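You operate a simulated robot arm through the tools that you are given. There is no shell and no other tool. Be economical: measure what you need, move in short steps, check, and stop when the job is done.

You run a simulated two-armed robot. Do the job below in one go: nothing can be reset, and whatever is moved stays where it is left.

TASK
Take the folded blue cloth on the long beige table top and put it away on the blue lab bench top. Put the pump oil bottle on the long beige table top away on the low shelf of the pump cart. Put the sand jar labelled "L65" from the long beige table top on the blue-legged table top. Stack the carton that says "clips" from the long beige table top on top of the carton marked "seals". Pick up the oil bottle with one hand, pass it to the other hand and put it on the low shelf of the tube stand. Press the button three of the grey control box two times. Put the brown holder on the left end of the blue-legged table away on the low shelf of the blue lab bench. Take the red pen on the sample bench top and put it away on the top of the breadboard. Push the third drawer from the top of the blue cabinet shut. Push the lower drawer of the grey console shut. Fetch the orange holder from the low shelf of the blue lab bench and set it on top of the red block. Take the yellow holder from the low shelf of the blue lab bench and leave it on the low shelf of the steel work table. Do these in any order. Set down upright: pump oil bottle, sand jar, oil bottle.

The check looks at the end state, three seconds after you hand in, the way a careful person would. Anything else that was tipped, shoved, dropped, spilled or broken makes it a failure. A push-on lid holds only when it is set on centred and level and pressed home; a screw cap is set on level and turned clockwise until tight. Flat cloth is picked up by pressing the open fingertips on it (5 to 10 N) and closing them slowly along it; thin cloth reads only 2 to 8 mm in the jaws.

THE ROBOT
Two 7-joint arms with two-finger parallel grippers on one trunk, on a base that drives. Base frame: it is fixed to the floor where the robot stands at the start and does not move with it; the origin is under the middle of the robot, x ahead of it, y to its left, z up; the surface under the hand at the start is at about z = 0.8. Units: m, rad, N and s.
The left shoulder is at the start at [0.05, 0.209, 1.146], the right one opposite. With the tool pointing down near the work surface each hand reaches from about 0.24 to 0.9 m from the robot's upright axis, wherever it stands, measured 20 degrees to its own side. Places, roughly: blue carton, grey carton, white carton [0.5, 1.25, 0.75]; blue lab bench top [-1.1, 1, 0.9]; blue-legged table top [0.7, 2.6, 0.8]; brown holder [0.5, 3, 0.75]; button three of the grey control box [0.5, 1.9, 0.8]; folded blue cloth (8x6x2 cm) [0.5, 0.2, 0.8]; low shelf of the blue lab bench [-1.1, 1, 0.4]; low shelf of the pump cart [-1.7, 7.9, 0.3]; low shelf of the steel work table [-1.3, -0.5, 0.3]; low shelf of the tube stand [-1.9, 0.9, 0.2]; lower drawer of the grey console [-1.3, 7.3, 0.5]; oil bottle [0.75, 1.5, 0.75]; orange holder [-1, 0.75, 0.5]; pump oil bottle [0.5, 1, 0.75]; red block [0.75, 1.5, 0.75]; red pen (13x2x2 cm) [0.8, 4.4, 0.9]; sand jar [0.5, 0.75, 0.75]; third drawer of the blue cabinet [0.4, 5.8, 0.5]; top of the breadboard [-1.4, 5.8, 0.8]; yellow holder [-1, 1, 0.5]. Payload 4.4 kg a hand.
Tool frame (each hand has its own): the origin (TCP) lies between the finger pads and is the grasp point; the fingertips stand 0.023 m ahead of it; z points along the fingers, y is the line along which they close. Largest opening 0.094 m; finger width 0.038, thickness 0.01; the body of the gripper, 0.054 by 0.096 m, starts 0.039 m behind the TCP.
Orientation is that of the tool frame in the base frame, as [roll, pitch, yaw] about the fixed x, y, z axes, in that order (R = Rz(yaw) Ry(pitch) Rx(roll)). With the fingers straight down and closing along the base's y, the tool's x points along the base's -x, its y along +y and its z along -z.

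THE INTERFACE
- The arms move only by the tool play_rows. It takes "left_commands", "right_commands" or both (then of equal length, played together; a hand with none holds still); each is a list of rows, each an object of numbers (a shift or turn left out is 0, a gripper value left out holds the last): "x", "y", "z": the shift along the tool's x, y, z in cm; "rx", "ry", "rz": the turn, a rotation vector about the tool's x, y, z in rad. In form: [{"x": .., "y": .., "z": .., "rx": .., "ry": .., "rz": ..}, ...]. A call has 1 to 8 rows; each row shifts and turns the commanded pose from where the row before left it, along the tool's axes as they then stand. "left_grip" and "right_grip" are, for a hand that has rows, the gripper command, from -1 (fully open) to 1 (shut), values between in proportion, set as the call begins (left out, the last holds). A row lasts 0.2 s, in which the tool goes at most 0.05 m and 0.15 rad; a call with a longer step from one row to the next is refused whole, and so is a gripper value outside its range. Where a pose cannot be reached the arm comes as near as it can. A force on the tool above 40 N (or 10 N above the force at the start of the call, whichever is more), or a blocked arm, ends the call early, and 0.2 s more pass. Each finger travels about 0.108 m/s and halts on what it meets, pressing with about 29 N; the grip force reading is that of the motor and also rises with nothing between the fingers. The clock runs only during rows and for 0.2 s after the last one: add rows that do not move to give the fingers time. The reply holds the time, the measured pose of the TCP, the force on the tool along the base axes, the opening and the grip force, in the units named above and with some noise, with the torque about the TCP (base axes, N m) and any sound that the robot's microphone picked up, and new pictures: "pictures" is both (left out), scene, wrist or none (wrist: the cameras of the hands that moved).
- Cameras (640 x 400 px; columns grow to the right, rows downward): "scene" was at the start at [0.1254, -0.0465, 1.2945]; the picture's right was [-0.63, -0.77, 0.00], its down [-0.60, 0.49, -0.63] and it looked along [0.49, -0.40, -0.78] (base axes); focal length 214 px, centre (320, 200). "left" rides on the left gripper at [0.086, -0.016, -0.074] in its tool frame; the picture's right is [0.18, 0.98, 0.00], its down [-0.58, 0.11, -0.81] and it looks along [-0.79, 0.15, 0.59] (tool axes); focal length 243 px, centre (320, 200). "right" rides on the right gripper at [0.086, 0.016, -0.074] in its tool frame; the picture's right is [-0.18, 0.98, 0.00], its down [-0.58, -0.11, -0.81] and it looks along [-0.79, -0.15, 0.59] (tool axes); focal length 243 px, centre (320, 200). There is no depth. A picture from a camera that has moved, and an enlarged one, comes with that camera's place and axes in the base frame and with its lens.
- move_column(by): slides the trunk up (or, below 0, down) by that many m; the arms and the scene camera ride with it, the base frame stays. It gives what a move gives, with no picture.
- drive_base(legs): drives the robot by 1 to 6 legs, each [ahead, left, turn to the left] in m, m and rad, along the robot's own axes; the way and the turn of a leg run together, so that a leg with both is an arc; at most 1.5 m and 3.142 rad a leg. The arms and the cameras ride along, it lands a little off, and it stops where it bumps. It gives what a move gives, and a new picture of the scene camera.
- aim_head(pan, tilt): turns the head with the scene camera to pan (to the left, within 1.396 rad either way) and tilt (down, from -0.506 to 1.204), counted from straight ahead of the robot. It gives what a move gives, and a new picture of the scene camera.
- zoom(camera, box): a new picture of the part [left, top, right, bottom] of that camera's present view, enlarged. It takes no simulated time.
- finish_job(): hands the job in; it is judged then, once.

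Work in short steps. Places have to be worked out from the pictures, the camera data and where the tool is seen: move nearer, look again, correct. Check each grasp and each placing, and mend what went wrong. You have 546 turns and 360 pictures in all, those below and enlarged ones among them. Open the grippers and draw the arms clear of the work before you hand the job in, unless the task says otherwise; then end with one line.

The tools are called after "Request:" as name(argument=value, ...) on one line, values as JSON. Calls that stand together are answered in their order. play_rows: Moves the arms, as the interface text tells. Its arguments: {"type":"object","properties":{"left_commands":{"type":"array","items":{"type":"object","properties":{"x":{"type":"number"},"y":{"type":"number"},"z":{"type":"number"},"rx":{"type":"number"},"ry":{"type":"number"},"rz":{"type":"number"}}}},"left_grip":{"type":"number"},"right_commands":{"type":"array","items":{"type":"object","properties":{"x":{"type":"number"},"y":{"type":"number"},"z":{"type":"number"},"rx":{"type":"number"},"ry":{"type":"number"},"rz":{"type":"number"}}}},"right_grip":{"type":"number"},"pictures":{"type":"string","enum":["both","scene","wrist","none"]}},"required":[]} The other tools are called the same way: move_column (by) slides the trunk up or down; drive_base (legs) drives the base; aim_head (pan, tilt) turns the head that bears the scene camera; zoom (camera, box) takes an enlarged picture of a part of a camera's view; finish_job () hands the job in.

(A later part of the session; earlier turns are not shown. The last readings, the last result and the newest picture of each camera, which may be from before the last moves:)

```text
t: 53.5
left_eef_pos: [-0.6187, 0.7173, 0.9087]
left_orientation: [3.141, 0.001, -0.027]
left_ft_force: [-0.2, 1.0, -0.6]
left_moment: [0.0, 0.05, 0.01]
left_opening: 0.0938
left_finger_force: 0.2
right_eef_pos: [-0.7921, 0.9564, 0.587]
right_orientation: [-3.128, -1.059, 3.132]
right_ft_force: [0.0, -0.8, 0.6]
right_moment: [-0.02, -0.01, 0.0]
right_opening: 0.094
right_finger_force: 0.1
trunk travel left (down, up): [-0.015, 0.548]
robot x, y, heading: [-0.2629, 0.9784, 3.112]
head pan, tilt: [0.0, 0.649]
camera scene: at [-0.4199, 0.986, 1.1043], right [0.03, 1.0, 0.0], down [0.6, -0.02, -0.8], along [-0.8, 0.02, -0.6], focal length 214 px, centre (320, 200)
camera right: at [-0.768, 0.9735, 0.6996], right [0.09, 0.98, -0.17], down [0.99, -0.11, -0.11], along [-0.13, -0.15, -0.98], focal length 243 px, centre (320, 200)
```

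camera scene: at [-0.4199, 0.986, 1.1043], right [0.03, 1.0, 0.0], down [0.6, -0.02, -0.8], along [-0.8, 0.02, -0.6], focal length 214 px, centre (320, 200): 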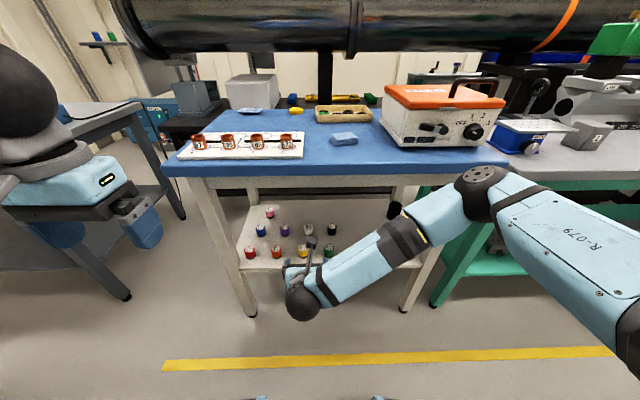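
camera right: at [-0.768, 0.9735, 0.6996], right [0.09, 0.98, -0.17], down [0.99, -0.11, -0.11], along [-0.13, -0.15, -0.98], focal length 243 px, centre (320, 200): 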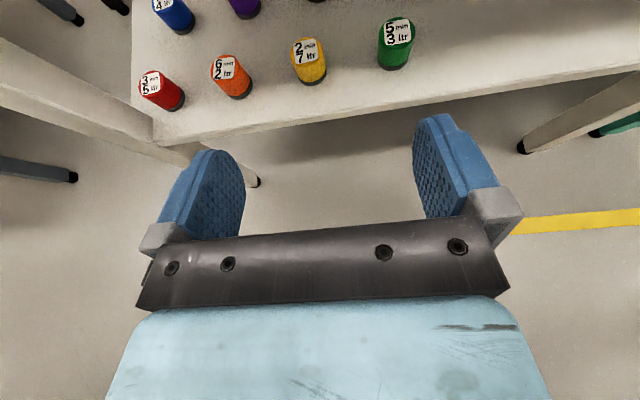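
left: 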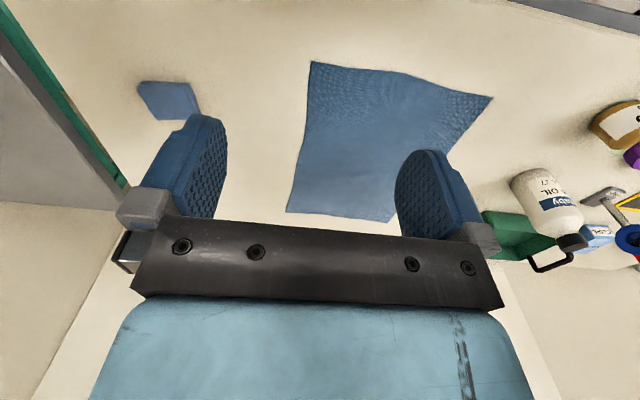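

The wrist view is clear; yellow is near (-0.965, 0.936) with the shelf near z 0.41. I'll approach part-way and re-measure.

Request:
play_rows(right_commands=[{"x": -1.3, "y": -0.63, "z": 3.6}, {"x": -1.3, "y": -0.63, "z": 3.6}, {"x": -1.3, "y": -0.63, "z": 3.6}, {}], pictures="wrist")

```text
t: 54.5
left_eef_pos: [-0.6188, 0.7173, 0.9081]
left_orientation: [-3.141, 0.0, -0.025]
left_ft_force: [0.1, -0.3, 0.5]
left_moment: [-0.02, 0.01, -0.01]
left_opening: 0.0939
left_finger_force: 0.0
right_eef_pos: [-0.8664, 0.9372, 0.5057]
right_orientation: [-3.129, -1.059, 3.132]
right_ft_force: [0.1, -0.1, -0.1]
right_moment: [-0.03, -0.01, 0.0]
right_opening: 0.0939
right_finger_force: 0.0
trunk travel left (down, up): [-0.015, 0.548]
robot x, y, heading: [-0.2675, 0.9811, 3.115]
head pan, tilt: [0.0, 0.649]
camera right: at [-0.8441, 0.9534, 0.6175], right [0.09, 0.98, -0.17], down [0.99, -0.11, -0.11], along [-0.13, -0.15, -0.98], focal length 243 px, centre (320, 200)
```

right: 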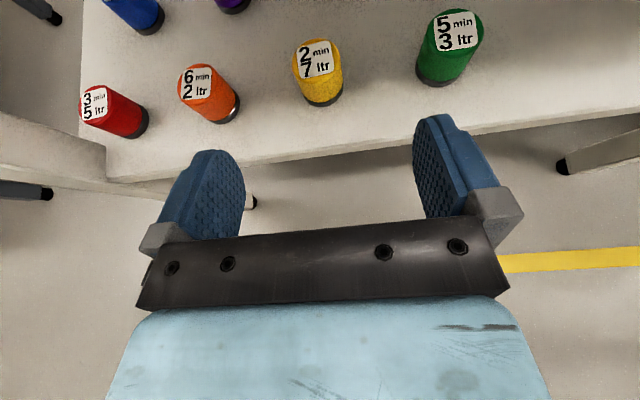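

Refined: the holder stands z 0.41–0.46 at (-0.967, 0.934). I'll advance along the fingers.

Request:
play_rows(right_commands=[{"x": -0.2, "y": -0.2, "z": 4}, {"x": -0.2, "z": 4}, {"x": -0.2, "z": 2.5}, {}], pictures="wrist")

```text
t: 55.5
left_eef_pos: [-0.6184, 0.717, 0.9094]
left_orientation: [3.14, 0.001, -0.026]
left_ft_force: [0.5, 0.6, 0.2]
left_moment: [0.04, 0.02, 0.02]
left_opening: 0.0939
left_finger_force: 0.1
right_eef_pos: [-0.9538, 0.9319, 0.4494]
right_orientation: [-3.13, -1.058, 3.135]
right_ft_force: [0.2, -0.3, 0.0]
right_moment: [0.01, 0.0, 0.0]
right_opening: 0.0941
right_finger_force: 0.0
trunk travel left (down, up): [-0.015, 0.548]
robot x, y, heading: [-0.267, 0.9791, 3.108]
head pan, tilt: [0.0, 0.649]
camera right: at [-0.9312, 0.949, 0.56], right [0.09, 0.98, -0.17], down [0.99, -0.11, -0.11], along [-0.13, -0.15, -0.98], focal length 243 px, centre (320, 200)
```

right: 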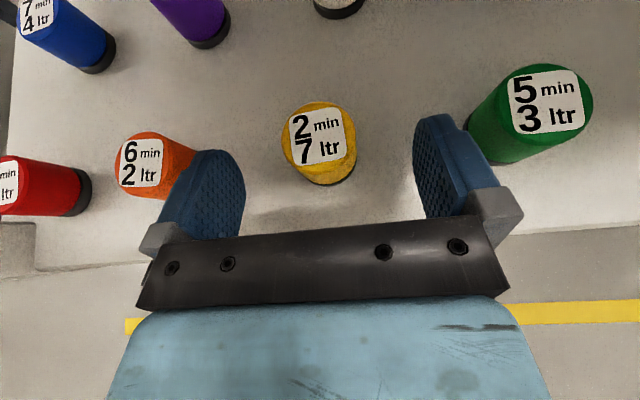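

Nearly centred; one last 1.6 cm and close.

Request:
play_rows(right_commands=[{"y": 0.2, "z": 1.6}, {}], pictures="none")

Request:
play_rows(right_commands=[{}, {}, {}, {}], right_grip=1, pictures="wrist")

```text
t: 56.1
left_eef_pos: [-0.6187, 0.7183, 0.9084]
left_orientation: [3.14, 0.002, -0.026]
left_ft_force: [0.5, 0.2, 0.3]
left_moment: [0.01, 0.0, -0.02]
left_opening: 0.0938
left_finger_force: 0.1
right_eef_pos: [-0.9684, 0.9345, 0.438]
right_orientation: [-3.13, -1.059, 3.135]
right_ft_force: [-0.2, 0.3, 0.0]
right_moment: [-0.01, 0.01, -0.04]
right_opening: 0.0939
right_finger_force: 0.1
trunk travel left (down, up): [-0.015, 0.548]
robot x, y, heading: [-0.266, 0.9814, 3.115]
head pan, tilt: [0.0, 0.649]
```

```text
t: 57.1
left_eef_pos: [-0.6192, 0.7177, 0.909]
left_orientation: [3.141, 0.0, -0.028]
left_ft_force: [-0.2, 0.3, -2.0]
left_moment: [-0.02, 0.02, -0.01]
left_opening: 0.0939
left_finger_force: 0.1
right_eef_pos: [-0.9685, 0.9357, 0.4374]
right_orientation: [-3.129, -1.058, 3.134]
right_ft_force: [0.4, 0.1, 1.3]
right_moment: [0.01, 0.01, -0.01]
right_opening: 0.0386
right_finger_force: 28.9
trunk travel left (down, up): [-0.015, 0.548]
robot x, y, heading: [-0.2622, 0.9854, 3.115]
head pan, tilt: [0.0, 0.649]
camera right: at [-0.9457, 0.9517, 0.5503], right [0.09, 0.98, -0.17], down [0.99, -0.11, -0.11], along [-0.13, -0.15, -0.98], focal length 243 px, centre (320, 200)
```

right: 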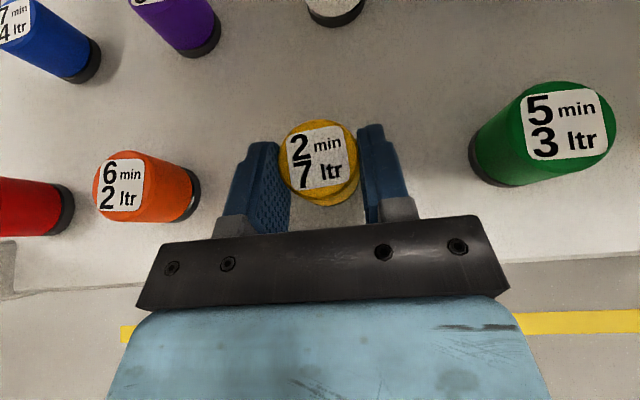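

Held at 38.6 mm. I'll lift and draw it out to the front.

Request:
play_rows(right_commands=[{"x": 1.3, "z": -0.75}, {"x": 1.3, "z": -0.75}, {"x": -0.6, "z": -3.2}, {"x": -0.6, "z": -3.2}, {"x": -0.6, "z": -3.2}, {"x": -0.6, "z": -3.2}, {"x": -0.6, "z": -3.2}, {}], pictures="both")

```text
t: 58.9
left_eef_pos: [-0.6182, 0.7186, 0.9091]
left_orientation: [-3.141, 0.001, -0.027]
left_ft_force: [-0.2, 0.1, 1.2]
left_moment: [0.03, 0.01, 0.0]
left_opening: 0.094
left_finger_force: 0.0
right_eef_pos: [-0.8114, 0.9338, 0.518]
right_orientation: [-3.129, -1.059, 3.131]
right_ft_force: [1.1, -0.3, -1.6]
right_moment: [0.0, 0.0, -0.02]
right_opening: 0.0384
right_finger_force: 29.0
trunk travel left (down, up): [-0.015, 0.548]
robot x, y, heading: [-0.2668, 0.9802, 3.116]
head pan, tilt: [0.0, 0.649]
camera scene: at [-0.4199, 0.9861, 1.1043], right [0.03, 1.0, 0.0], down [0.6, -0.02, -0.8], along [-0.8, 0.02, -0.6], focal length 214 px, centre (320, 200)
camera right: at [-0.7897, 0.9509, 0.6307], right [0.09, 0.98, -0.17], down [0.99, -0.11, -0.11], along [-0.13, -0.15, -0.98], focal length 243 px, centre (320, 200)
```

scene: 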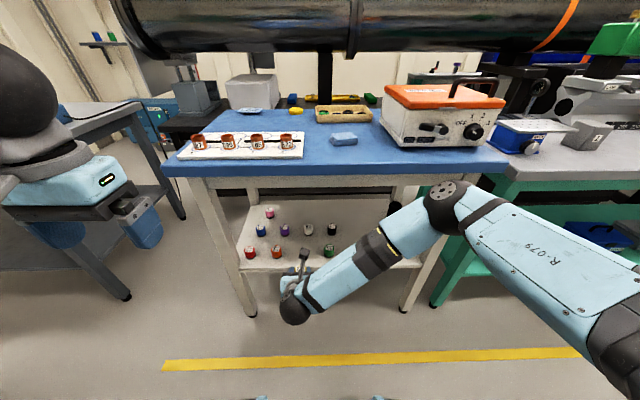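
right: 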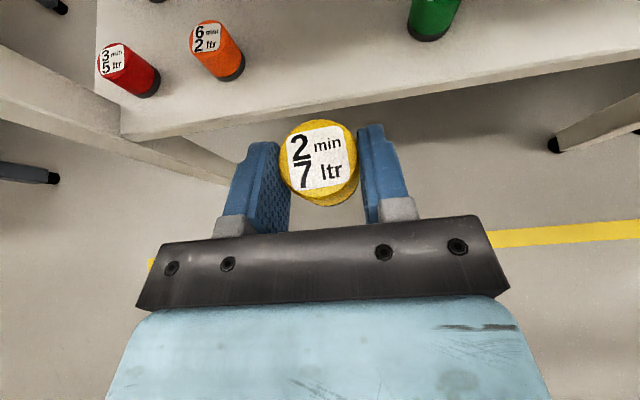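

Yellow is secured. I'll move the right arm aside and flip the left hand the same way for orange.

Request:
play_rows(right_commands=[{"x": 1, "y": 3, "z": -1.5}, {"x": 1, "y": 3, "z": -1.5}, {"x": 1, "y": 3, "z": -1.5}, {"x": 1, "y": 3, "z": -1.5}, {"x": 1, "y": 3, "z": -1.5}, {"x": 1, "y": 3, "z": -1.5}, {"x": 1, "y": 3, "z": -1.5}, {"x": 1}], left_commands=[{"rz": -0.149}, {"rz": -0.149}, {"rz": -0.149}, {"rz": -0.149}, {"rz": -0.149}, {"rz": -0.149}, {"rz": -0.149}, {"rz": -0.149}], pictures="none")

Request:
play_rows(left_commands=[{"rz": -0.149}, {"rz": -0.149}, {"rz": -0.149}, {"rz": -0.149}, {"rz": -0.149}, {"rz": -0.149}, {"rz": -0.149}, {"rz": -0.149}], pictures="none")

Request:
play_rows(left_commands=[{"rz": -0.149}, {"rz": -0.149}, {"rz": -0.149}, {"rz": -0.149}, {"rz": -0.14}, {}], pictures="none")

Request:
play_rows(left_commands=[{"ry": 0.1496}, {"ry": 0.1496}, {"ry": 0.1496}, {"ry": 0.1496}, {"ry": 0.1496}, {"ry": 0.1496}, {"ry": 0.1496}, {}], pictures="scene")

```text
t: 60.7
left_eef_pos: [-0.6185, 0.7168, 0.9082]
left_orientation: [-3.141, 0.0, 1.168]
left_ft_force: [0.3, 0.8, 0.0]
left_moment: [0.0, 0.0, -0.03]
left_opening: 0.0943
left_finger_force: 0.1
right_eef_pos: [-0.7619, 1.1232, 0.6517]
right_orientation: [-3.131, -1.058, 3.135]
right_ft_force: [-0.2, -0.2, -0.5]
right_moment: [0.02, -0.06, -0.01]
right_opening: 0.0385
right_finger_force: 29.2
right hand out of reach, approached as far as the arm can: row 6, 7
trunk travel left (down, up): [-0.015, 0.548]
robot x, y, heading: [-0.265, 0.9803, 3.113]
head pan, tilt: [0.0, 0.649]
```

```text
t: 62.5
left_eef_pos: [-0.6594, 0.7165, 0.9533]
left_orientation: [3.122, 0.002, 2.075]
left_ft_force: [0.0, 0.2, -0.6]
left_moment: [0.0, -0.05, -0.01]
left_opening: 0.0936
left_finger_force: 0.1
left hand out of reach, approached as far as the arm can: row 6, 7, 8
right_eef_pos: [-0.7606, 1.1222, 0.65]
right_orientation: [-3.131, -1.058, 3.135]
right_ft_force: [-0.2, -0.1, 0.0]
right_moment: [0.01, -0.01, -0.05]
right_opening: 0.0386
right_finger_force: 29.3
trunk travel left (down, up): [-0.015, 0.548]
robot x, y, heading: [-0.2644, 0.9817, 3.115]
head pan, tilt: [0.0, 0.649]
```

```text
t: 63.9
left_eef_pos: [-0.6816, 0.717, 0.979]
left_orientation: [3.111, 0.005, 2.15]
left_ft_force: [-0.2, 0.2, 1.0]
left_moment: [-0.05, 0.02, 0.02]
left_opening: 0.094
left_finger_force: 0.1
left hand out of reach, approached as far as the arm can: row 1, 2, 3, 4, 5
right_eef_pos: [-0.7608, 1.1222, 0.6508]
right_orientation: [-3.131, -1.058, 3.136]
right_ft_force: [-0.7, -0.7, -1.2]
right_moment: [0.01, -0.01, 0.03]
right_opening: 0.0387
right_finger_force: 28.7
trunk travel left (down, up): [-0.015, 0.548]
robot x, y, heading: [-0.2653, 0.9822, 3.113]
head pan, tilt: [0.0, 0.649]
```

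```text
t: 65.7
left_eef_pos: [-0.7024, 0.7104, 0.9898]
left_orientation: [3.081, -1.041, 2.197]
left_ft_force: [-0.7, 0.0, 0.3]
left_moment: [-0.03, 0.0, 0.02]
left_opening: 0.0942
left_finger_force: 0.1
left hand out of reach, approached as far as the arm can: row 2, 3, 4, 5
right_eef_pos: [-0.7602, 1.1222, 0.6519]
right_orientation: [-3.128, -1.057, 3.134]
right_ft_force: [0.5, -0.5, -1.0]
right_moment: [-0.01, 0.0, -0.05]
right_opening: 0.0383
right_finger_force: 28.8
trunk travel left (down, up): [-0.015, 0.548]
robot x, y, heading: [-0.264, 0.9775, 3.109]
head pan, tilt: [0.0, 0.649]
camera scene: at [-0.4199, 0.9863, 1.1043], right [0.03, 1.0, 0.0], down [0.6, -0.02, -0.8], along [-0.8, 0.02, -0.6], focal length 214 px, centre (320, 200)
```

scene: 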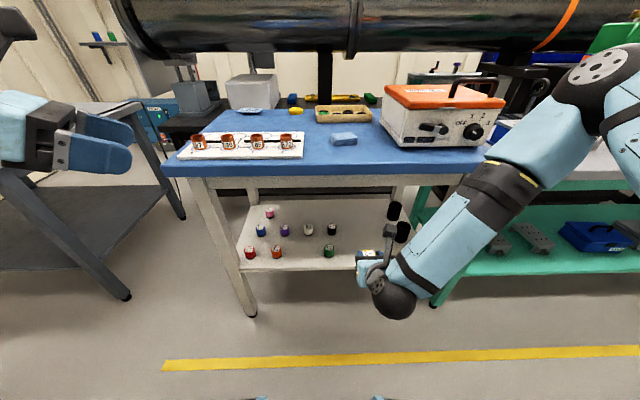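

The left wrist hit its limit turning that way. I'll undo it and turn it the other way round.

Request:
play_rows(left_commands=[{"ry": -0.1496}, {"ry": -0.1496}, {"ry": -0.1496}, {"ry": -0.1496}, {"ry": -0.1496}, {"ry": -0.1496}, {"ry": -0.1496}, {}], pictures="none")

Request:
play_rows(left_commands=[{"rz": 0.149}, {"rz": 0.149}, {"rz": 0.149}, {"rz": 0.149}, {"rz": 0.149}, {"rz": 0.149}, {"rz": 0.149}, {"rz": 0.149}], pictures="none")

Request:
play_rows(left_commands=[{"rz": 0.149}, {"rz": 0.149}, {"rz": 0.149}, {"rz": 0.149}, {"rz": 0.149}, {"rz": 0.149}, {"rz": 0.149}, {"rz": 0.149}], pictures="none")

```text
t: 67.5
left_eef_pos: [-0.6984, 0.7122, 0.9912]
left_orientation: [3.112, 0.007, 2.152]
left_ft_force: [0.3, -0.1, -0.3]
left_moment: [-0.02, 0.02, 0.0]
left_opening: 0.094
left_finger_force: 0.2
right_eef_pos: [-0.7617, 1.1223, 0.6524]
right_orientation: [-3.13, -1.058, 3.136]
right_ft_force: [-1.2, 0.7, -0.5]
right_moment: [0.0, 0.02, 0.0]
right_opening: 0.0383
right_finger_force: 28.7
trunk travel left (down, up): [-0.015, 0.548]
robot x, y, heading: [-0.2634, 0.9805, 3.117]
head pan, tilt: [0.0, 0.649]
```

```text
t: 69.3
left_eef_pos: [-0.7006, 0.7127, 0.9892]
left_orientation: [3.126, -0.026, 0.956]
left_ft_force: [0.4, 0.4, 0.3]
left_moment: [0.02, 0.0, -0.02]
left_opening: 0.0938
left_finger_force: 0.0
right_eef_pos: [-0.7613, 1.1222, 0.6521]
right_orientation: [-3.131, -1.059, 3.136]
right_ft_force: [-0.1, 0.5, -0.9]
right_moment: [0.01, -0.02, -0.01]
right_opening: 0.0387
right_finger_force: 28.9
trunk travel left (down, up): [-0.015, 0.548]
robot x, y, heading: [-0.2611, 0.9795, 3.119]
head pan, tilt: [0.0, 0.649]
```

```text
t: 71.1
left_eef_pos: [-0.6997, 0.7112, 0.9898]
left_orientation: [-3.123, -0.026, -0.238]
left_ft_force: [0.7, -0.2, -0.7]
left_moment: [0.01, 0.02, -0.03]
left_opening: 0.0941
left_finger_force: 0.1
right_eef_pos: [-0.7603, 1.1226, 0.6515]
right_orientation: [-3.131, -1.057, 3.135]
right_ft_force: [-0.1, 0.5, -0.7]
right_moment: [0.0, 0.01, -0.03]
right_opening: 0.0387
right_finger_force: 28.9
trunk travel left (down, up): [-0.015, 0.548]
robot x, y, heading: [-0.267, 0.9821, 3.113]
head pan, tilt: [0.0, 0.649]
```

The command tracks the reached pose, so I continue positive another 2.9 rad.

Request:
play_rows(left_commands=[{"rz": 0.149}, {"rz": 0.149}, {"rz": 0.149}, {"rz": 0.149}, {"rz": 0.149}, {"rz": 0.149}, {"rz": 0.149}, {"rz": 0.149}], pictures="none")

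Request:
play_rows(left_commands=[{"rz": 0.149}, {"rz": 0.149}, {"rz": 0.149}, {"rz": 0.149}, {"rz": 0.149}, {"rz": 0.149}, {"rz": 0.149}, {"rz": 0.149}], pictures="none")

Request:
play_rows(left_commands=[{"rz": 0.149}, {"rz": 0.149}, {"rz": 0.149}, {"rz": 0.07}, {}], pictures="none")

```text
t: 72.9
left_eef_pos: [-0.7002, 0.7115, 0.9896]
left_orientation: [-3.113, 0.007, -1.43]
left_ft_force: [-0.5, 1.0, 0.7]
left_moment: [0.01, 0.01, 0.01]
left_opening: 0.0939
left_finger_force: 0.1
right_eef_pos: [-0.761, 1.1227, 0.6514]
right_orientation: [-3.13, -1.058, 3.135]
right_ft_force: [0.1, -0.1, -1.4]
right_moment: [-0.02, -0.04, -0.02]
right_opening: 0.0385
right_finger_force: 28.5
trunk travel left (down, up): [-0.015, 0.548]
robot x, y, heading: [-0.2647, 0.978, 3.112]
head pan, tilt: [0.0, 0.649]
```

```text
t: 74.7
left_eef_pos: [-0.7005, 0.711, 0.99]
left_orientation: [-3.139, 0.028, -2.623]
left_ft_force: [-0.2, -0.4, -0.6]
left_moment: [0.01, 0.01, -0.01]
left_opening: 0.094
left_finger_force: 0.2
right_eef_pos: [-0.7606, 1.1205, 0.6529]
right_orientation: [-3.131, -1.06, 3.134]
right_ft_force: [-0.2, -0.8, -0.5]
right_moment: [-0.03, -0.02, -0.02]
right_opening: 0.0383
right_finger_force: 29.0
trunk travel left (down, up): [-0.015, 0.548]
robot x, y, heading: [-0.2636, 0.9791, 3.112]
head pan, tilt: [0.0, 0.649]
```

```text
t: 75.9
left_eef_pos: [-0.7003, 0.7115, 0.9886]
left_orientation: [3.13, 0.028, -3.137]
left_ft_force: [0.2, 0.1, 0.3]
left_moment: [0.02, 0.02, 0.02]
left_opening: 0.094
left_finger_force: 0.1
right_eef_pos: [-0.7601, 1.1221, 0.6528]
right_orientation: [-3.131, -1.056, 3.134]
right_ft_force: [0.2, -1.0, -0.2]
right_moment: [0.0, -0.02, -0.01]
right_opening: 0.0384
right_finger_force: 29.2
trunk travel left (down, up): [-0.015, 0.548]
robot x, y, heading: [-0.2657, 0.9784, 3.114]
head pan, tilt: [0.0, 0.649]
```

Flipped. Now tilt it 60° and come down in front of orange.

Request:
play_rows(left_commands=[{"ry": 0.1496}, {"ry": 0.1496}, {"ry": 0.1496}, {"ry": 0.1496}, {"ry": 0.1496}, {"ry": 0.1496}, {"ry": 0.1496}, {"ry": 0.03}], pictures="none")

Request:
play_rows(left_commands=[{"x": -3.7, "y": 0.88, "z": 2.8}, {"x": -3.7, "y": 0.88, "z": 2.8}, {"x": -3.7, "y": 0.88, "z": 2.8}, {"x": -3.7, "y": 0.88, "z": 2.8}, {"x": -3.7, "y": 0.88, "z": 2.8}, {"x": -3.7, "y": 0.88, "z": 2.8}, {"x": -3.7, "y": 0.88, "z": 2.8}, {"x": -3.7, "y": 0.88, "z": 2.8}], pictures="wrist")

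```text
t: 77.7
left_eef_pos: [-0.7161, 0.7125, 1.0005]
left_orientation: [3.118, -1.05, -3.117]
left_ft_force: [-0.1, -0.3, 0.0]
left_moment: [-0.01, -0.01, 0.02]
left_opening: 0.094
left_finger_force: 0.1
left hand out of reach, approached as far as the arm can: row 7, 8
right_eef_pos: [-0.7608, 1.1233, 0.6529]
right_orientation: [-3.132, -1.058, 3.135]
right_ft_force: [0.4, 0.6, -1.6]
right_moment: [0.0, -0.03, 0.0]
right_opening: 0.0385
right_finger_force: 29.2
trunk travel left (down, up): [-0.015, 0.548]
robot x, y, heading: [-0.2621, 0.9798, 3.115]
head pan, tilt: [0.0, 0.649]
```

```text
t: 79.5
left_eef_pos: [-0.7831, 0.7867, 0.6369]
left_orientation: [3.116, -1.05, -3.116]
left_ft_force: [-0.1, -0.1, -0.4]
left_moment: [0.0, 0.01, 0.03]
left_opening: 0.094
left_finger_force: 0.0
left hand out of reach, approached as far as the arm can: row 1, 2
right_eef_pos: [-0.7603, 1.1223, 0.6528]
right_orientation: [-3.132, -1.057, 3.136]
right_ft_force: [1.1, 0.2, -1.1]
right_moment: [-0.01, -0.02, 0.02]
right_opening: 0.0385
right_finger_force: 29.5
trunk travel left (down, up): [-0.015, 0.548]
robot x, y, heading: [-0.2661, 0.9826, 3.115]
head pan, tilt: [0.0, 0.649]
camera left: at [-0.761, 0.7696, 0.7495], right [-0.1, 0.98, 0.17], down [0.99, 0.11, -0.1], along [-0.12, 0.16, -0.98], focal length 243 px, centre (320, 200)
```

left: 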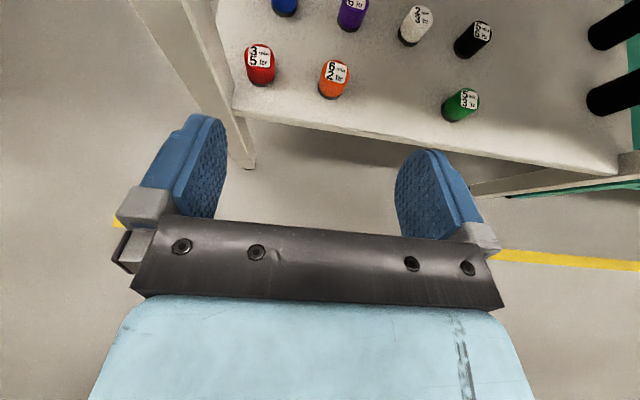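

Orange sits at (-0.97, 0.823). I'll approach in two steps.

Request:
play_rows(left_commands=[{"x": -1.9, "y": 0.9, "z": 3.5}, {"x": -1.9, "y": 0.9, "z": 3.5}, {"x": -1.9, "y": 0.9, "z": 3.5}, {"x": -1.9, "y": 0.9, "z": 3.5}, {"x": -0.3, "z": 3.5}, {"x": -0.3, "z": 3.5}, {}], pictures="wrist")

```text
t: 81.1
left_eef_pos: [-0.9264, 0.8283, 0.4592]
left_orientation: [3.118, -1.05, -3.117]
left_ft_force: [0.6, -0.6, 0.0]
left_moment: [0.0, 0.0, 0.0]
left_opening: 0.0941
left_finger_force: 0.0
right_eef_pos: [-0.7597, 1.1227, 0.6522]
right_orientation: [-3.13, -1.057, 3.135]
right_ft_force: [0.2, 0.5, -1.9]
right_moment: [0.01, 0.0, 0.0]
right_opening: 0.0381
right_finger_force: 28.5
trunk travel left (down, up): [-0.015, 0.548]
robot x, y, heading: [-0.2653, 0.9792, 3.113]
head pan, tilt: [0.0, 0.649]
camera left: at [-0.904, 0.8102, 0.571], right [-0.1, 0.98, 0.17], down [0.99, 0.12, -0.1], along [-0.12, 0.16, -0.98], focal length 243 px, centre (320, 200)
```

left: 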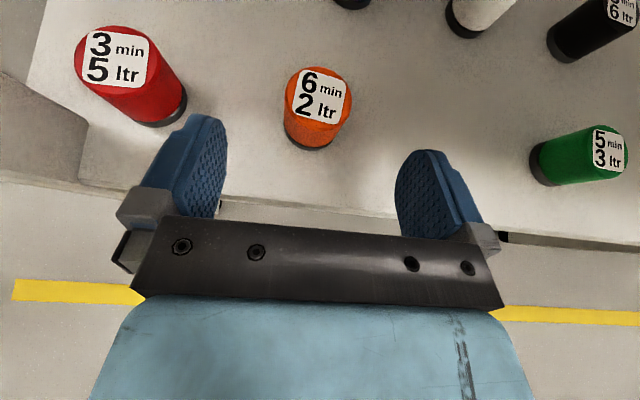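

On line. Advance 4.6 cm and close.

Request:
play_rows(left_commands=[{"y": -0.4, "z": 2.3}, {"z": 2.3}, {}], pictures="none")

Request:
play_rows(left_commands=[{}, {}, {}, {}], left_grip=1, pictures="wrist")

```text
t: 81.9
left_eef_pos: [-0.9641, 0.8233, 0.4377]
left_orientation: [3.116, -1.049, -3.118]
left_ft_force: [0.5, 0.5, 0.3]
left_moment: [0.03, -0.01, 0.02]
left_opening: 0.0941
left_finger_force: 0.1
right_eef_pos: [-0.7598, 1.1218, 0.6522]
right_orientation: [-3.129, -1.056, 3.136]
right_ft_force: [0.1, 0.4, -0.8]
right_moment: [-0.02, -0.02, 0.0]
right_opening: 0.0383
right_finger_force: 29.2
trunk travel left (down, up): [-0.015, 0.548]
robot x, y, heading: [-0.2672, 0.9793, 3.113]
head pan, tilt: [0.0, 0.649]
```

```text
t: 82.9
left_eef_pos: [-0.9657, 0.8225, 0.4371]
left_orientation: [3.118, -1.048, -3.117]
left_ft_force: [-0.1, -0.8, 0.9]
left_moment: [-0.01, 0.03, 0.01]
left_opening: 0.0386
left_finger_force: 28.9
right_eef_pos: [-0.7604, 1.1234, 0.6514]
right_orientation: [-3.129, -1.06, 3.136]
right_ft_force: [0.7, 0.2, -0.9]
right_moment: [-0.01, -0.01, 0.0]
right_opening: 0.0384
right_finger_force: 29.8
trunk travel left (down, up): [-0.015, 0.548]
robot x, y, heading: [-0.2638, 0.9845, 3.113]
head pan, tilt: [0.0, 0.649]
camera left: at [-0.9427, 0.8047, 0.5489], right [-0.1, 0.98, 0.17], down [0.99, 0.11, -0.1], along [-0.12, 0.16, -0.98], focal length 243 px, centre (320, 200)
```

left: 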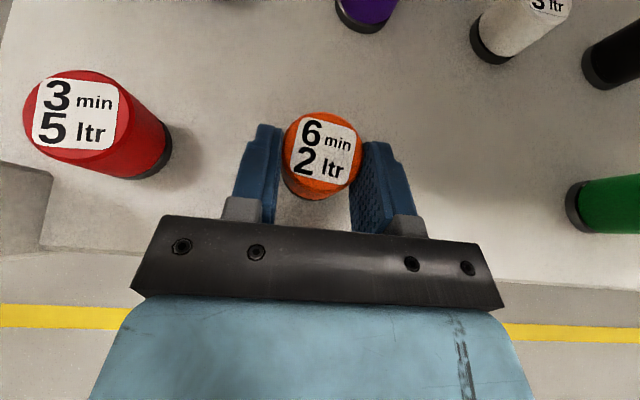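

Both held. Lift, draw out and hold the left hand clear of the bench.

Request:
play_rows(left_commands=[{"x": 1.3, "z": -0.75}, {"x": 1.3, "z": -0.75}, {"x": -0.6, "z": -3.4}, {"x": -0.6, "z": -3.4}, {"x": -0.6, "z": -3.4}, {"x": -0.4, "z": -3.4}, {"x": 1, "z": -3}, {"x": 2, "z": -1.5}], pictures="none")

Request:
drive_base(legs=[[0, 1.25, 0]])

```text
t: 84.7
left_eef_pos: [-0.8118, 0.8215, 0.5655]
left_orientation: [3.12, -1.05, -3.118]
left_ft_force: [-0.2, 0.0, -2.0]
left_moment: [-0.01, 0.0, -0.01]
left_opening: 0.0387
left_finger_force: 28.8
right_eef_pos: [-0.7604, 1.1221, 0.6505]
right_orientation: [-3.132, -1.057, 3.135]
right_ft_force: [0.3, 0.1, -1.8]
right_moment: [-0.02, -0.03, -0.01]
right_opening: 0.0385
right_finger_force: 28.8
trunk travel left (down, up): [-0.015, 0.548]
robot x, y, heading: [-0.2666, 0.983, 3.114]
head pan, tilt: [0.0, 0.649]
```

```text
t: 96.0
left_eef_pos: [-0.8522, -0.4366, 0.565]
left_orientation: [3.12, -1.049, -3.124]
left_ft_force: [-1.5, 0.5, -1.2]
left_moment: [0.0, 0.0, -0.01]
left_opening: 0.0381
left_finger_force: 29.5
right_eef_pos: [-0.7999, -0.1375, 0.6534]
right_orientation: [-3.131, -1.057, 3.126]
right_ft_force: [0.9, 0.0, -0.9]
right_moment: [-0.01, -0.02, 0.01]
right_opening: 0.0382
right_finger_force: 28.8
trunk travel left (down, up): [-0.015, 0.548]
robot x, y, heading: [-0.3047, -0.2825, 3.105]
head pan, tilt: [0.0, 0.649]
camera scene: at [-0.459, -0.2756, 1.1043], right [0.03, 1.0, 0.0], down [0.6, -0.02, -0.8], along [-0.8, 0.03, -0.6], focal length 214 px, centre (320, 200)
```

scene: 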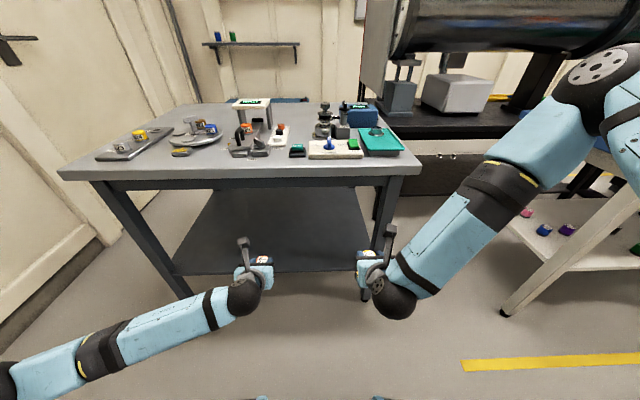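

The dark steel shelf is empty. I'll pull the left hand back a bit, then drive 0.1 m closer.

Request:
play_rows(left_commands=[{"x": -2.4, "z": -4.2}, {"x": -2.4, "z": -4.2}, {}], pictures="none")

Request:
drive_base(legs=[[0.1, 0, 0]])

```text
t: 96.8
left_eef_pos: [-0.7564, -0.4383, 0.5647]
left_orientation: [3.119, -1.05, -3.123]
left_ft_force: [0.0, -0.6, 0.1]
left_moment: [-0.02, -0.04, 0.02]
left_opening: 0.0383
left_finger_force: 29.1
right_eef_pos: [-0.7989, -0.1359, 0.6515]
right_orientation: [-3.132, -1.056, 3.126]
right_ft_force: [0.0, -0.4, -1.3]
right_moment: [-0.01, -0.02, 0.02]
right_opening: 0.0384
right_finger_force: 28.6
trunk travel left (down, up): [-0.015, 0.548]
robot x, y, heading: [-0.3019, -0.2831, 3.105]
head pan, tilt: [0.0, 0.649]
```

```text
t: 97.9
left_eef_pos: [-0.8553, -0.4358, 0.5651]
left_orientation: [3.118, -1.049, -3.12]
left_ft_force: [-0.2, 0.2, -0.7]
left_moment: [0.01, 0.05, -0.02]
left_opening: 0.0383
left_finger_force: 28.7
right_eef_pos: [-0.8978, -0.1351, 0.6518]
right_orientation: [-3.131, -1.058, 3.129]
right_ft_force: [-0.4, 0.1, -0.8]
right_moment: [0.03, 0.01, -0.01]
right_opening: 0.0381
right_finger_force: 28.5
trunk travel left (down, up): [-0.015, 0.548]
robot x, y, heading: [-0.4037, -0.2778, 3.112]
head pan, tilt: [0.0, 0.649]
camera scene: at [-0.5577, -0.2726, 1.1042], right [0.03, 1.0, 0.0], down [0.6, -0.02, -0.8], along [-0.8, 0.03, -0.6], focal length 214 px, centre (320, 200)
```

scene: 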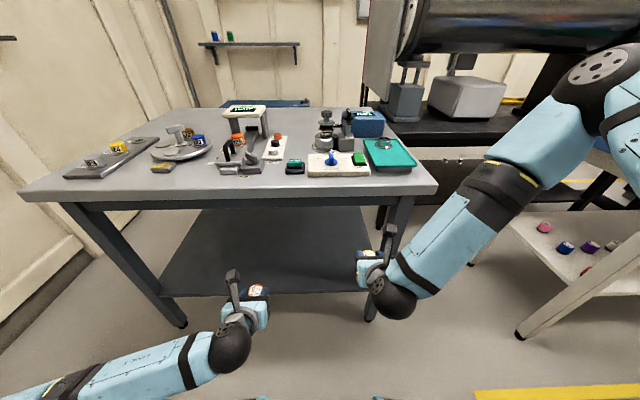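

Shelf front edge triangulates to x≈-1.03, z≈0.28. I'll move the right hand to a pre-place in front and above it.

Request:
play_rows(right_commands=[{"x": -2.5, "y": -1.08, "z": 3.33}, {"x": -2.5, "y": -1.08, "z": 3.33}, {"x": -2.5, "y": -1.08, "z": 3.33}, {"x": -2.5, "y": -1.08, "z": 3.33}, {"x": -2.5, "y": -1.08, "z": 3.33}, {"x": -2.5, "y": -1.08, "z": 3.33}, {}], pictures="both")

```text
t: 99.5
left_eef_pos: [-0.8554, -0.4353, 0.5645]
left_orientation: [3.118, -1.05, -3.121]
left_ft_force: [-0.3, -0.3, -0.9]
left_moment: [0.01, -0.01, -0.04]
left_opening: 0.0382
left_finger_force: 29.1
right_eef_pos: [-1.0045, -0.2459, 0.4532]
right_orientation: [-3.138, -1.052, 3.129]
right_ft_force: [0.4, 0.0, -1.0]
right_moment: [-0.01, 0.0, 0.02]
right_opening: 0.0381
right_finger_force: 29.5
right hand out of reach, approached as far as the arm can: row 1, 2, 3, 4, 5, 6
trunk travel left (down, up): [-0.015, 0.548]
robot x, y, heading: [-0.403, -0.2773, 3.11]
head pan, tilt: [0.0, 0.649]
camera scene: at [-0.5576, -0.2727, 1.1042], right [0.03, 1.0, 0.0], down [0.6, -0.02, -0.8], along [-0.8, 0.03, -0.6], focal length 214 px, centre (320, 200)
camera right: at [-0.9815, -0.2294, 0.5663], right [0.1, 0.98, -0.16], down [0.99, -0.12, -0.11], along [-0.12, -0.15, -0.98], focal length 243 px, centre (320, 200)
```

scene: 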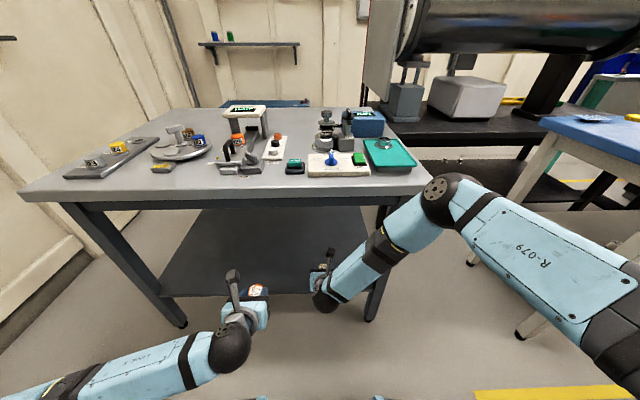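
right: 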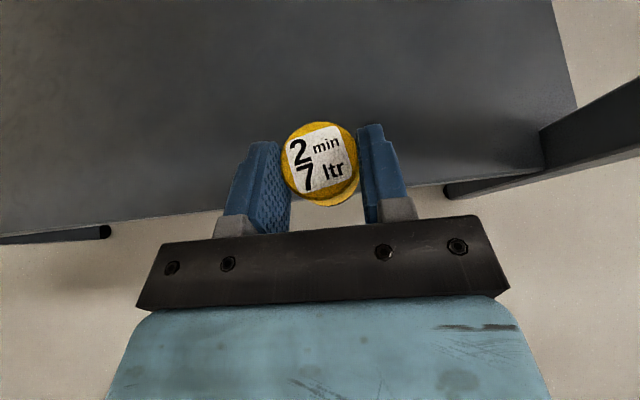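

Close to target despite reach warnings. I'll move in over the shelf and down to about 5 cm above.

Request:
play_rows(right_commands=[{"x": -0.9, "z": 3.9}, {"x": -0.9, "z": 3.9}, {"x": -0.9, "z": 3.9}, {}], pictures="wrist")

```text
t: 100.5
left_eef_pos: [-0.8542, -0.4366, 0.5651]
left_orientation: [3.117, -1.05, -3.121]
left_ft_force: [-0.4, 0.1, -0.9]
left_moment: [0.0, -0.02, -0.01]
left_opening: 0.0382
left_finger_force: 29.0
right_eef_pos: [-1.0976, -0.2612, 0.385]
right_orientation: [-3.138, -1.052, 3.129]
right_ft_force: [0.1, -0.5, -0.9]
right_moment: [0.0, -0.01, -0.01]
right_opening: 0.0381
right_finger_force: 29.1
right hand out of reach, approached as far as the arm can: row 1, 2
trunk travel left (down, up): [-0.015, 0.548]
robot x, y, heading: [-0.4032, -0.2811, 3.108]
head pan, tilt: [0.0, 0.649]
camera right: at [-1.0753, -0.2456, 0.4976], right [0.1, 0.98, -0.16], down [0.99, -0.12, -0.1], along [-0.12, -0.15, -0.98], focal length 243 px, centre (320, 200)
```

right: 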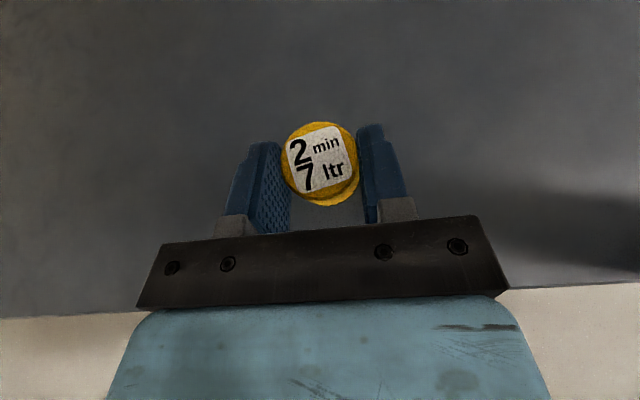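

Over the shelf. Lower vertically in 1 cm rows until it touches.

Request:
play_rows(right_commands=[{"x": -2.6, "z": 1.47}, {"x": -1.3, "z": 0.74}, {"x": -0.87, "z": 0.49}, {"x": -0.87, "z": 0.49}, {"x": -0.87, "z": 0.49}, {"x": -0.87, "z": 0.49}, {"x": -0.87, "z": 0.49}], pictures="wrist")

```text
t: 101.9
left_eef_pos: [-0.8551, -0.4363, 0.5668]
left_orientation: [3.12, -1.055, -3.121]
left_ft_force: [-0.5, 0.2, -1.1]
left_moment: [0.01, 0.0, 0.03]
left_opening: 0.0382
left_finger_force: 29.2
right_eef_pos: [-1.1261, -0.2915, 0.3277]
right_orientation: [-3.141, -1.076, 3.132]
right_ft_force: [-4.8, -6.2, 27.5]
right_moment: [-0.02, 0.3, -0.14]
right_opening: 0.0379
right_finger_force: 29.1
right hand out of reach, approached as far as the arm can: row 1, 2, 3, 4, 6
trunk travel left (down, up): [-0.015, 0.548]
robot x, y, heading: [-0.3992, -0.2796, 3.108]
head pan, tilt: [0.0, 0.649]
stopped in row 6 (right hand): the force on the tool passed its limit at 97 N (the readings are from after the stop); the commanded pose is now the measured one
camera right: at [-1.1009, -0.2758, 0.4396], right [0.1, 0.98, -0.16], down [0.98, -0.12, -0.13], along [-0.15, -0.15, -0.98], focal length 243 px, centre (320, 200)
```

right: 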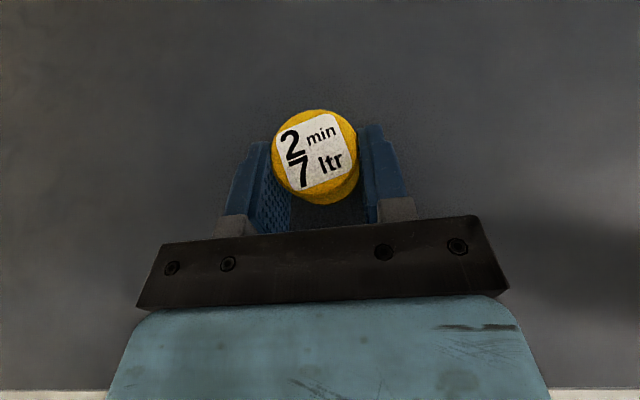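

Contact; shelf about z 0.30. Ease up 2 mm and open partly, then fully, and back out along the fingers.

Request:
play_rows(right_commands=[{"x": 0.2, "z": -0.1}, {}], pictures="none")

Request:
play_rows(right_commands=[{}, {}, {}, {}], right_grip=-1, pictures="wrist")

```text
t: 102.5
left_eef_pos: [-0.855, -0.4358, 0.5682]
left_orientation: [3.12, -1.054, -3.123]
left_ft_force: [0.1, -0.7, -1.5]
left_moment: [-0.05, 0.03, 0.0]
left_opening: 0.0383
left_finger_force: 29.4
right_eef_pos: [-1.1239, -0.2915, 0.3275]
right_orientation: [-3.14, -1.07, 3.129]
right_ft_force: [-11.3, -6.0, 30.8]
right_moment: [0.48, 0.63, 0.28]
right_opening: 0.0381
right_finger_force: 29.2
trunk travel left (down, up): [-0.015, 0.548]
robot x, y, heading: [-0.4032, -0.2816, 3.109]
head pan, tilt: [0.0, 0.649]
```

```text
t: 102.9
left_eef_pos: [-0.8555, -0.4372, 0.5662]
left_orientation: [3.121, -1.052, -3.119]
left_ft_force: [-0.1, 0.3, -0.7]
left_moment: [0.0, 0.01, 0.0]
left_opening: 0.038
left_finger_force: 28.8
right_eef_pos: [-1.1225, -0.3019, 0.3274]
right_orientation: [-3.129, -1.069, 3.135]
right_ft_force: [-0.7, -6.8, 4.1]
right_moment: [0.24, -0.23, -0.34]
right_opening: 0.0871
right_finger_force: 0.0
trunk travel left (down, up): [-0.015, 0.548]
robot x, y, heading: [-0.4041, -0.2835, 3.116]
head pan, tilt: [0.0, 0.649]
stopped in row 1 (right hand): the force on the tool passed its limit at 51 N (the readings are from after the stop); the commanded pose is now the measured one
camera right: at [-1.0983, -0.2844, 0.4401], right [0.09, 0.98, -0.17], down [0.99, -0.11, -0.12], along [-0.14, -0.15, -0.98], focal length 243 px, centre (320, 200)
```

right: 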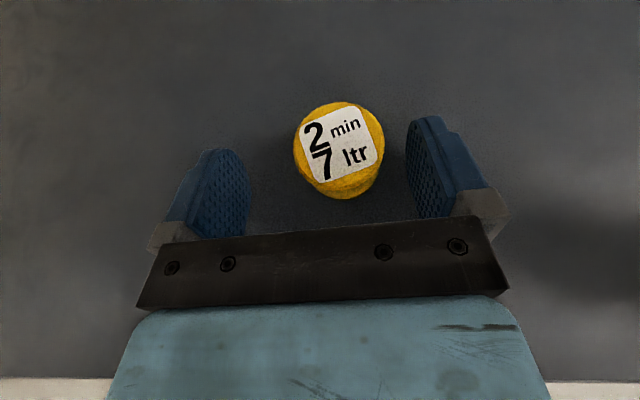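

Yellow stands upright and free. I'll withdraw.

Request:
play_rows(right_commands=[{"x": 0.5, "z": -1}, {"z": -3}, {"z": -4}, {"z": -4}, {"z": -4}, {"x": 2, "z": -4}, {"x": 3, "y": 2}], right_grip=-1, pictures="both")

```text
t: 104.5
left_eef_pos: [-0.8553, -0.4359, 0.5653]
left_orientation: [3.122, -1.051, -3.121]
left_ft_force: [0.0, 0.2, -1.1]
left_moment: [0.0, -0.01, 0.03]
left_opening: 0.0381
left_finger_force: 29.3
right_eef_pos: [-0.9734, -0.2756, 0.4673]
right_orientation: [-3.134, -1.064, 3.127]
right_ft_force: [0.7, -0.5, 0.6]
right_moment: [-0.02, 0.01, -0.01]
right_opening: 0.094
right_finger_force: 0.0
trunk travel left (down, up): [-0.015, 0.548]
robot x, y, heading: [-0.4023, -0.2784, 3.109]
head pan, tilt: [0.0, 0.649]
camera scene: at [-0.5571, -0.2727, 1.1042], right [0.03, 1.0, 0.0], down [0.6, -0.02, -0.8], along [-0.8, 0.03, -0.6], focal length 214 px, centre (320, 200)
camera right: at [-0.9512, -0.2577, 0.5798], right [0.09, 0.98, -0.17], down [0.99, -0.11, -0.12], along [-0.13, -0.15, -0.98], focal length 243 px, centre (320, 200)
```

scene: 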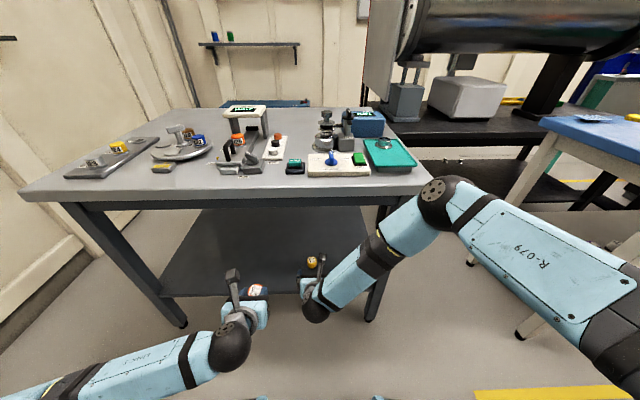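
right: 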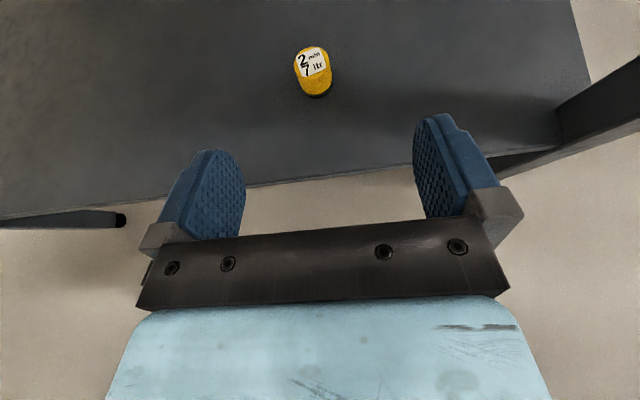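

Yellow placed well. I'll back off, move along to y≈0.2, raise the trunk so the hands clear both table tops, and turn round to face the long table.

Request:
drive_base(legs=[[-0.16, 0, 0]])

Request:
move_column(by=0.45)

Request:
drive_base(legs=[[0, -0.5, 0], [0, 0, -1.571]])

```text
t: 105.9
left_eef_pos: [-0.6966, -0.441, 0.5654]
left_orientation: [3.12, -1.052, -3.121]
left_ft_force: [-0.1, -0.3, -1.0]
left_moment: [-0.01, -0.02, -0.01]
left_opening: 0.0379
left_finger_force: 29.1
right_eef_pos: [-0.8179, -0.2796, 0.4674]
right_orientation: [-3.134, -1.067, 3.13]
right_ft_force: [0.6, 0.8, 0.0]
right_moment: [-0.04, 0.01, 0.0]
right_opening: 0.0938
right_finger_force: 0.1
trunk travel left (down, up): [-0.015, 0.548]
robot x, y, heading: [-0.2434, -0.2854, 3.11]
head pan, tilt: [0.0, 0.649]
camera scene: at [-0.3991, -0.2778, 1.1043], right [0.03, 1.0, 0.0], down [0.6, -0.02, -0.8], along [-0.8, 0.03, -0.6], focal length 214 px, centre (320, 200)
```

scene: 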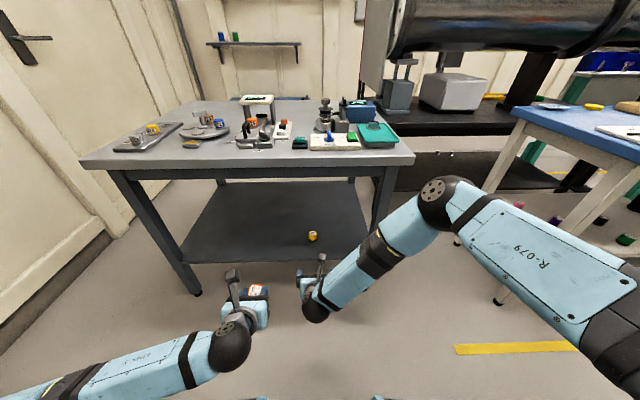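

```text
refused: 0.45 is not a number from -0.4 to 0.4
```

```text
t: 114.4
left_eef_pos: [-0.4084, 0.653, 0.5645]
left_orientation: [3.121, -1.051, 1.636]
left_ft_force: [0.8, 0.5, -1.1]
left_moment: [-0.02, -0.01, 0.01]
left_opening: 0.0377
left_finger_force: 29.1
right_eef_pos: [-0.2518, 0.7802, 0.4673]
right_orientation: [-3.133, -1.068, 1.607]
right_ft_force: [-0.5, -0.3, 0.0]
right_moment: [-0.03, 0.04, 0.01]
right_opening: 0.0941
right_finger_force: 0.0
trunk travel left (down, up): [-0.015, 0.548]
robot x, y, heading: [-0.232, 0.206, 1.58]
head pan, tilt: [0.0, 0.649]
camera scene: at [-0.2331, 0.3622, 1.1043], right [1.0, 0.01, 0.0], down [0.01, -0.6, -0.8], along [-0.01, 0.8, -0.6], focal length 214 px, centre (320, 200)
```

scene: 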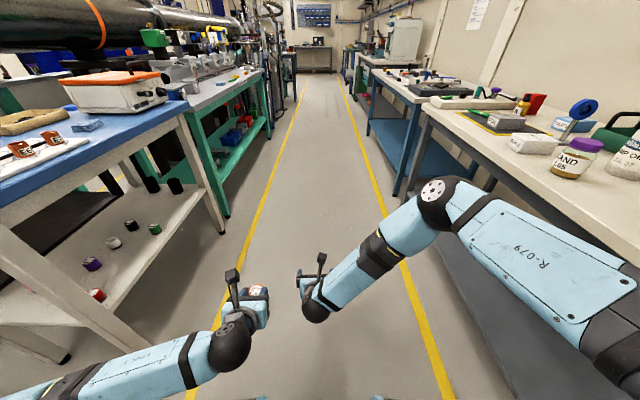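

Safe anyway. Now raise the trunk and look at the table's items from here.

Request:
move_column(by=0.4)

Request:
aim_head(pan=-0.7, tilt=0.5)

```text
t: 118.2
left_eef_pos: [-0.4086, 0.6521, 0.9653]
left_orientation: [3.12, -1.05, 1.637]
left_ft_force: [0.5, -0.7, -1.2]
left_moment: [-0.04, 0.02, 0.02]
left_opening: 0.0379
left_finger_force: 29.1
right_eef_pos: [-0.2521, 0.7801, 0.8673]
right_orientation: [-3.132, -1.067, 1.606]
right_ft_force: [-0.3, 0.1, -0.2]
right_moment: [0.01, -0.01, 0.01]
right_opening: 0.0939
right_finger_force: 0.1
trunk travel left (down, up): [-0.415, 0.148]
robot x, y, heading: [-0.2286, 0.2069, 1.585]
head pan, tilt: [0.0, 0.649]
```

```text
t: 119.3
left_eef_pos: [-0.4078, 0.6528, 0.9658]
left_orientation: [3.119, -1.051, 1.635]
left_ft_force: [0.1, 0.1, -1.4]
left_moment: [-0.06, -0.04, 0.0]
left_opening: 0.038
left_finger_force: 28.5
right_eef_pos: [-0.2512, 0.7794, 0.8676]
right_orientation: [-3.131, -1.068, 1.605]
right_ft_force: [-0.7, -0.2, -0.4]
right_moment: [-0.05, -0.01, -0.02]
right_opening: 0.0941
right_finger_force: 0.0
trunk travel left (down, up): [-0.415, 0.148]
robot x, y, heading: [-0.2318, 0.2077, 1.587]
head pan, tilt: [-0.7, 0.499]
camera scene: at [-0.1743, 0.3459, 1.5176], right [0.77, -0.63, 0.0], down [-0.3, -0.37, -0.88], along [0.56, 0.68, -0.48], focal length 214 px, centre (320, 200)
```

scene: 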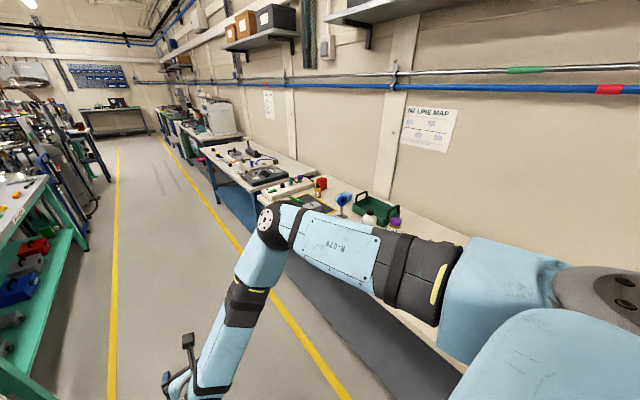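

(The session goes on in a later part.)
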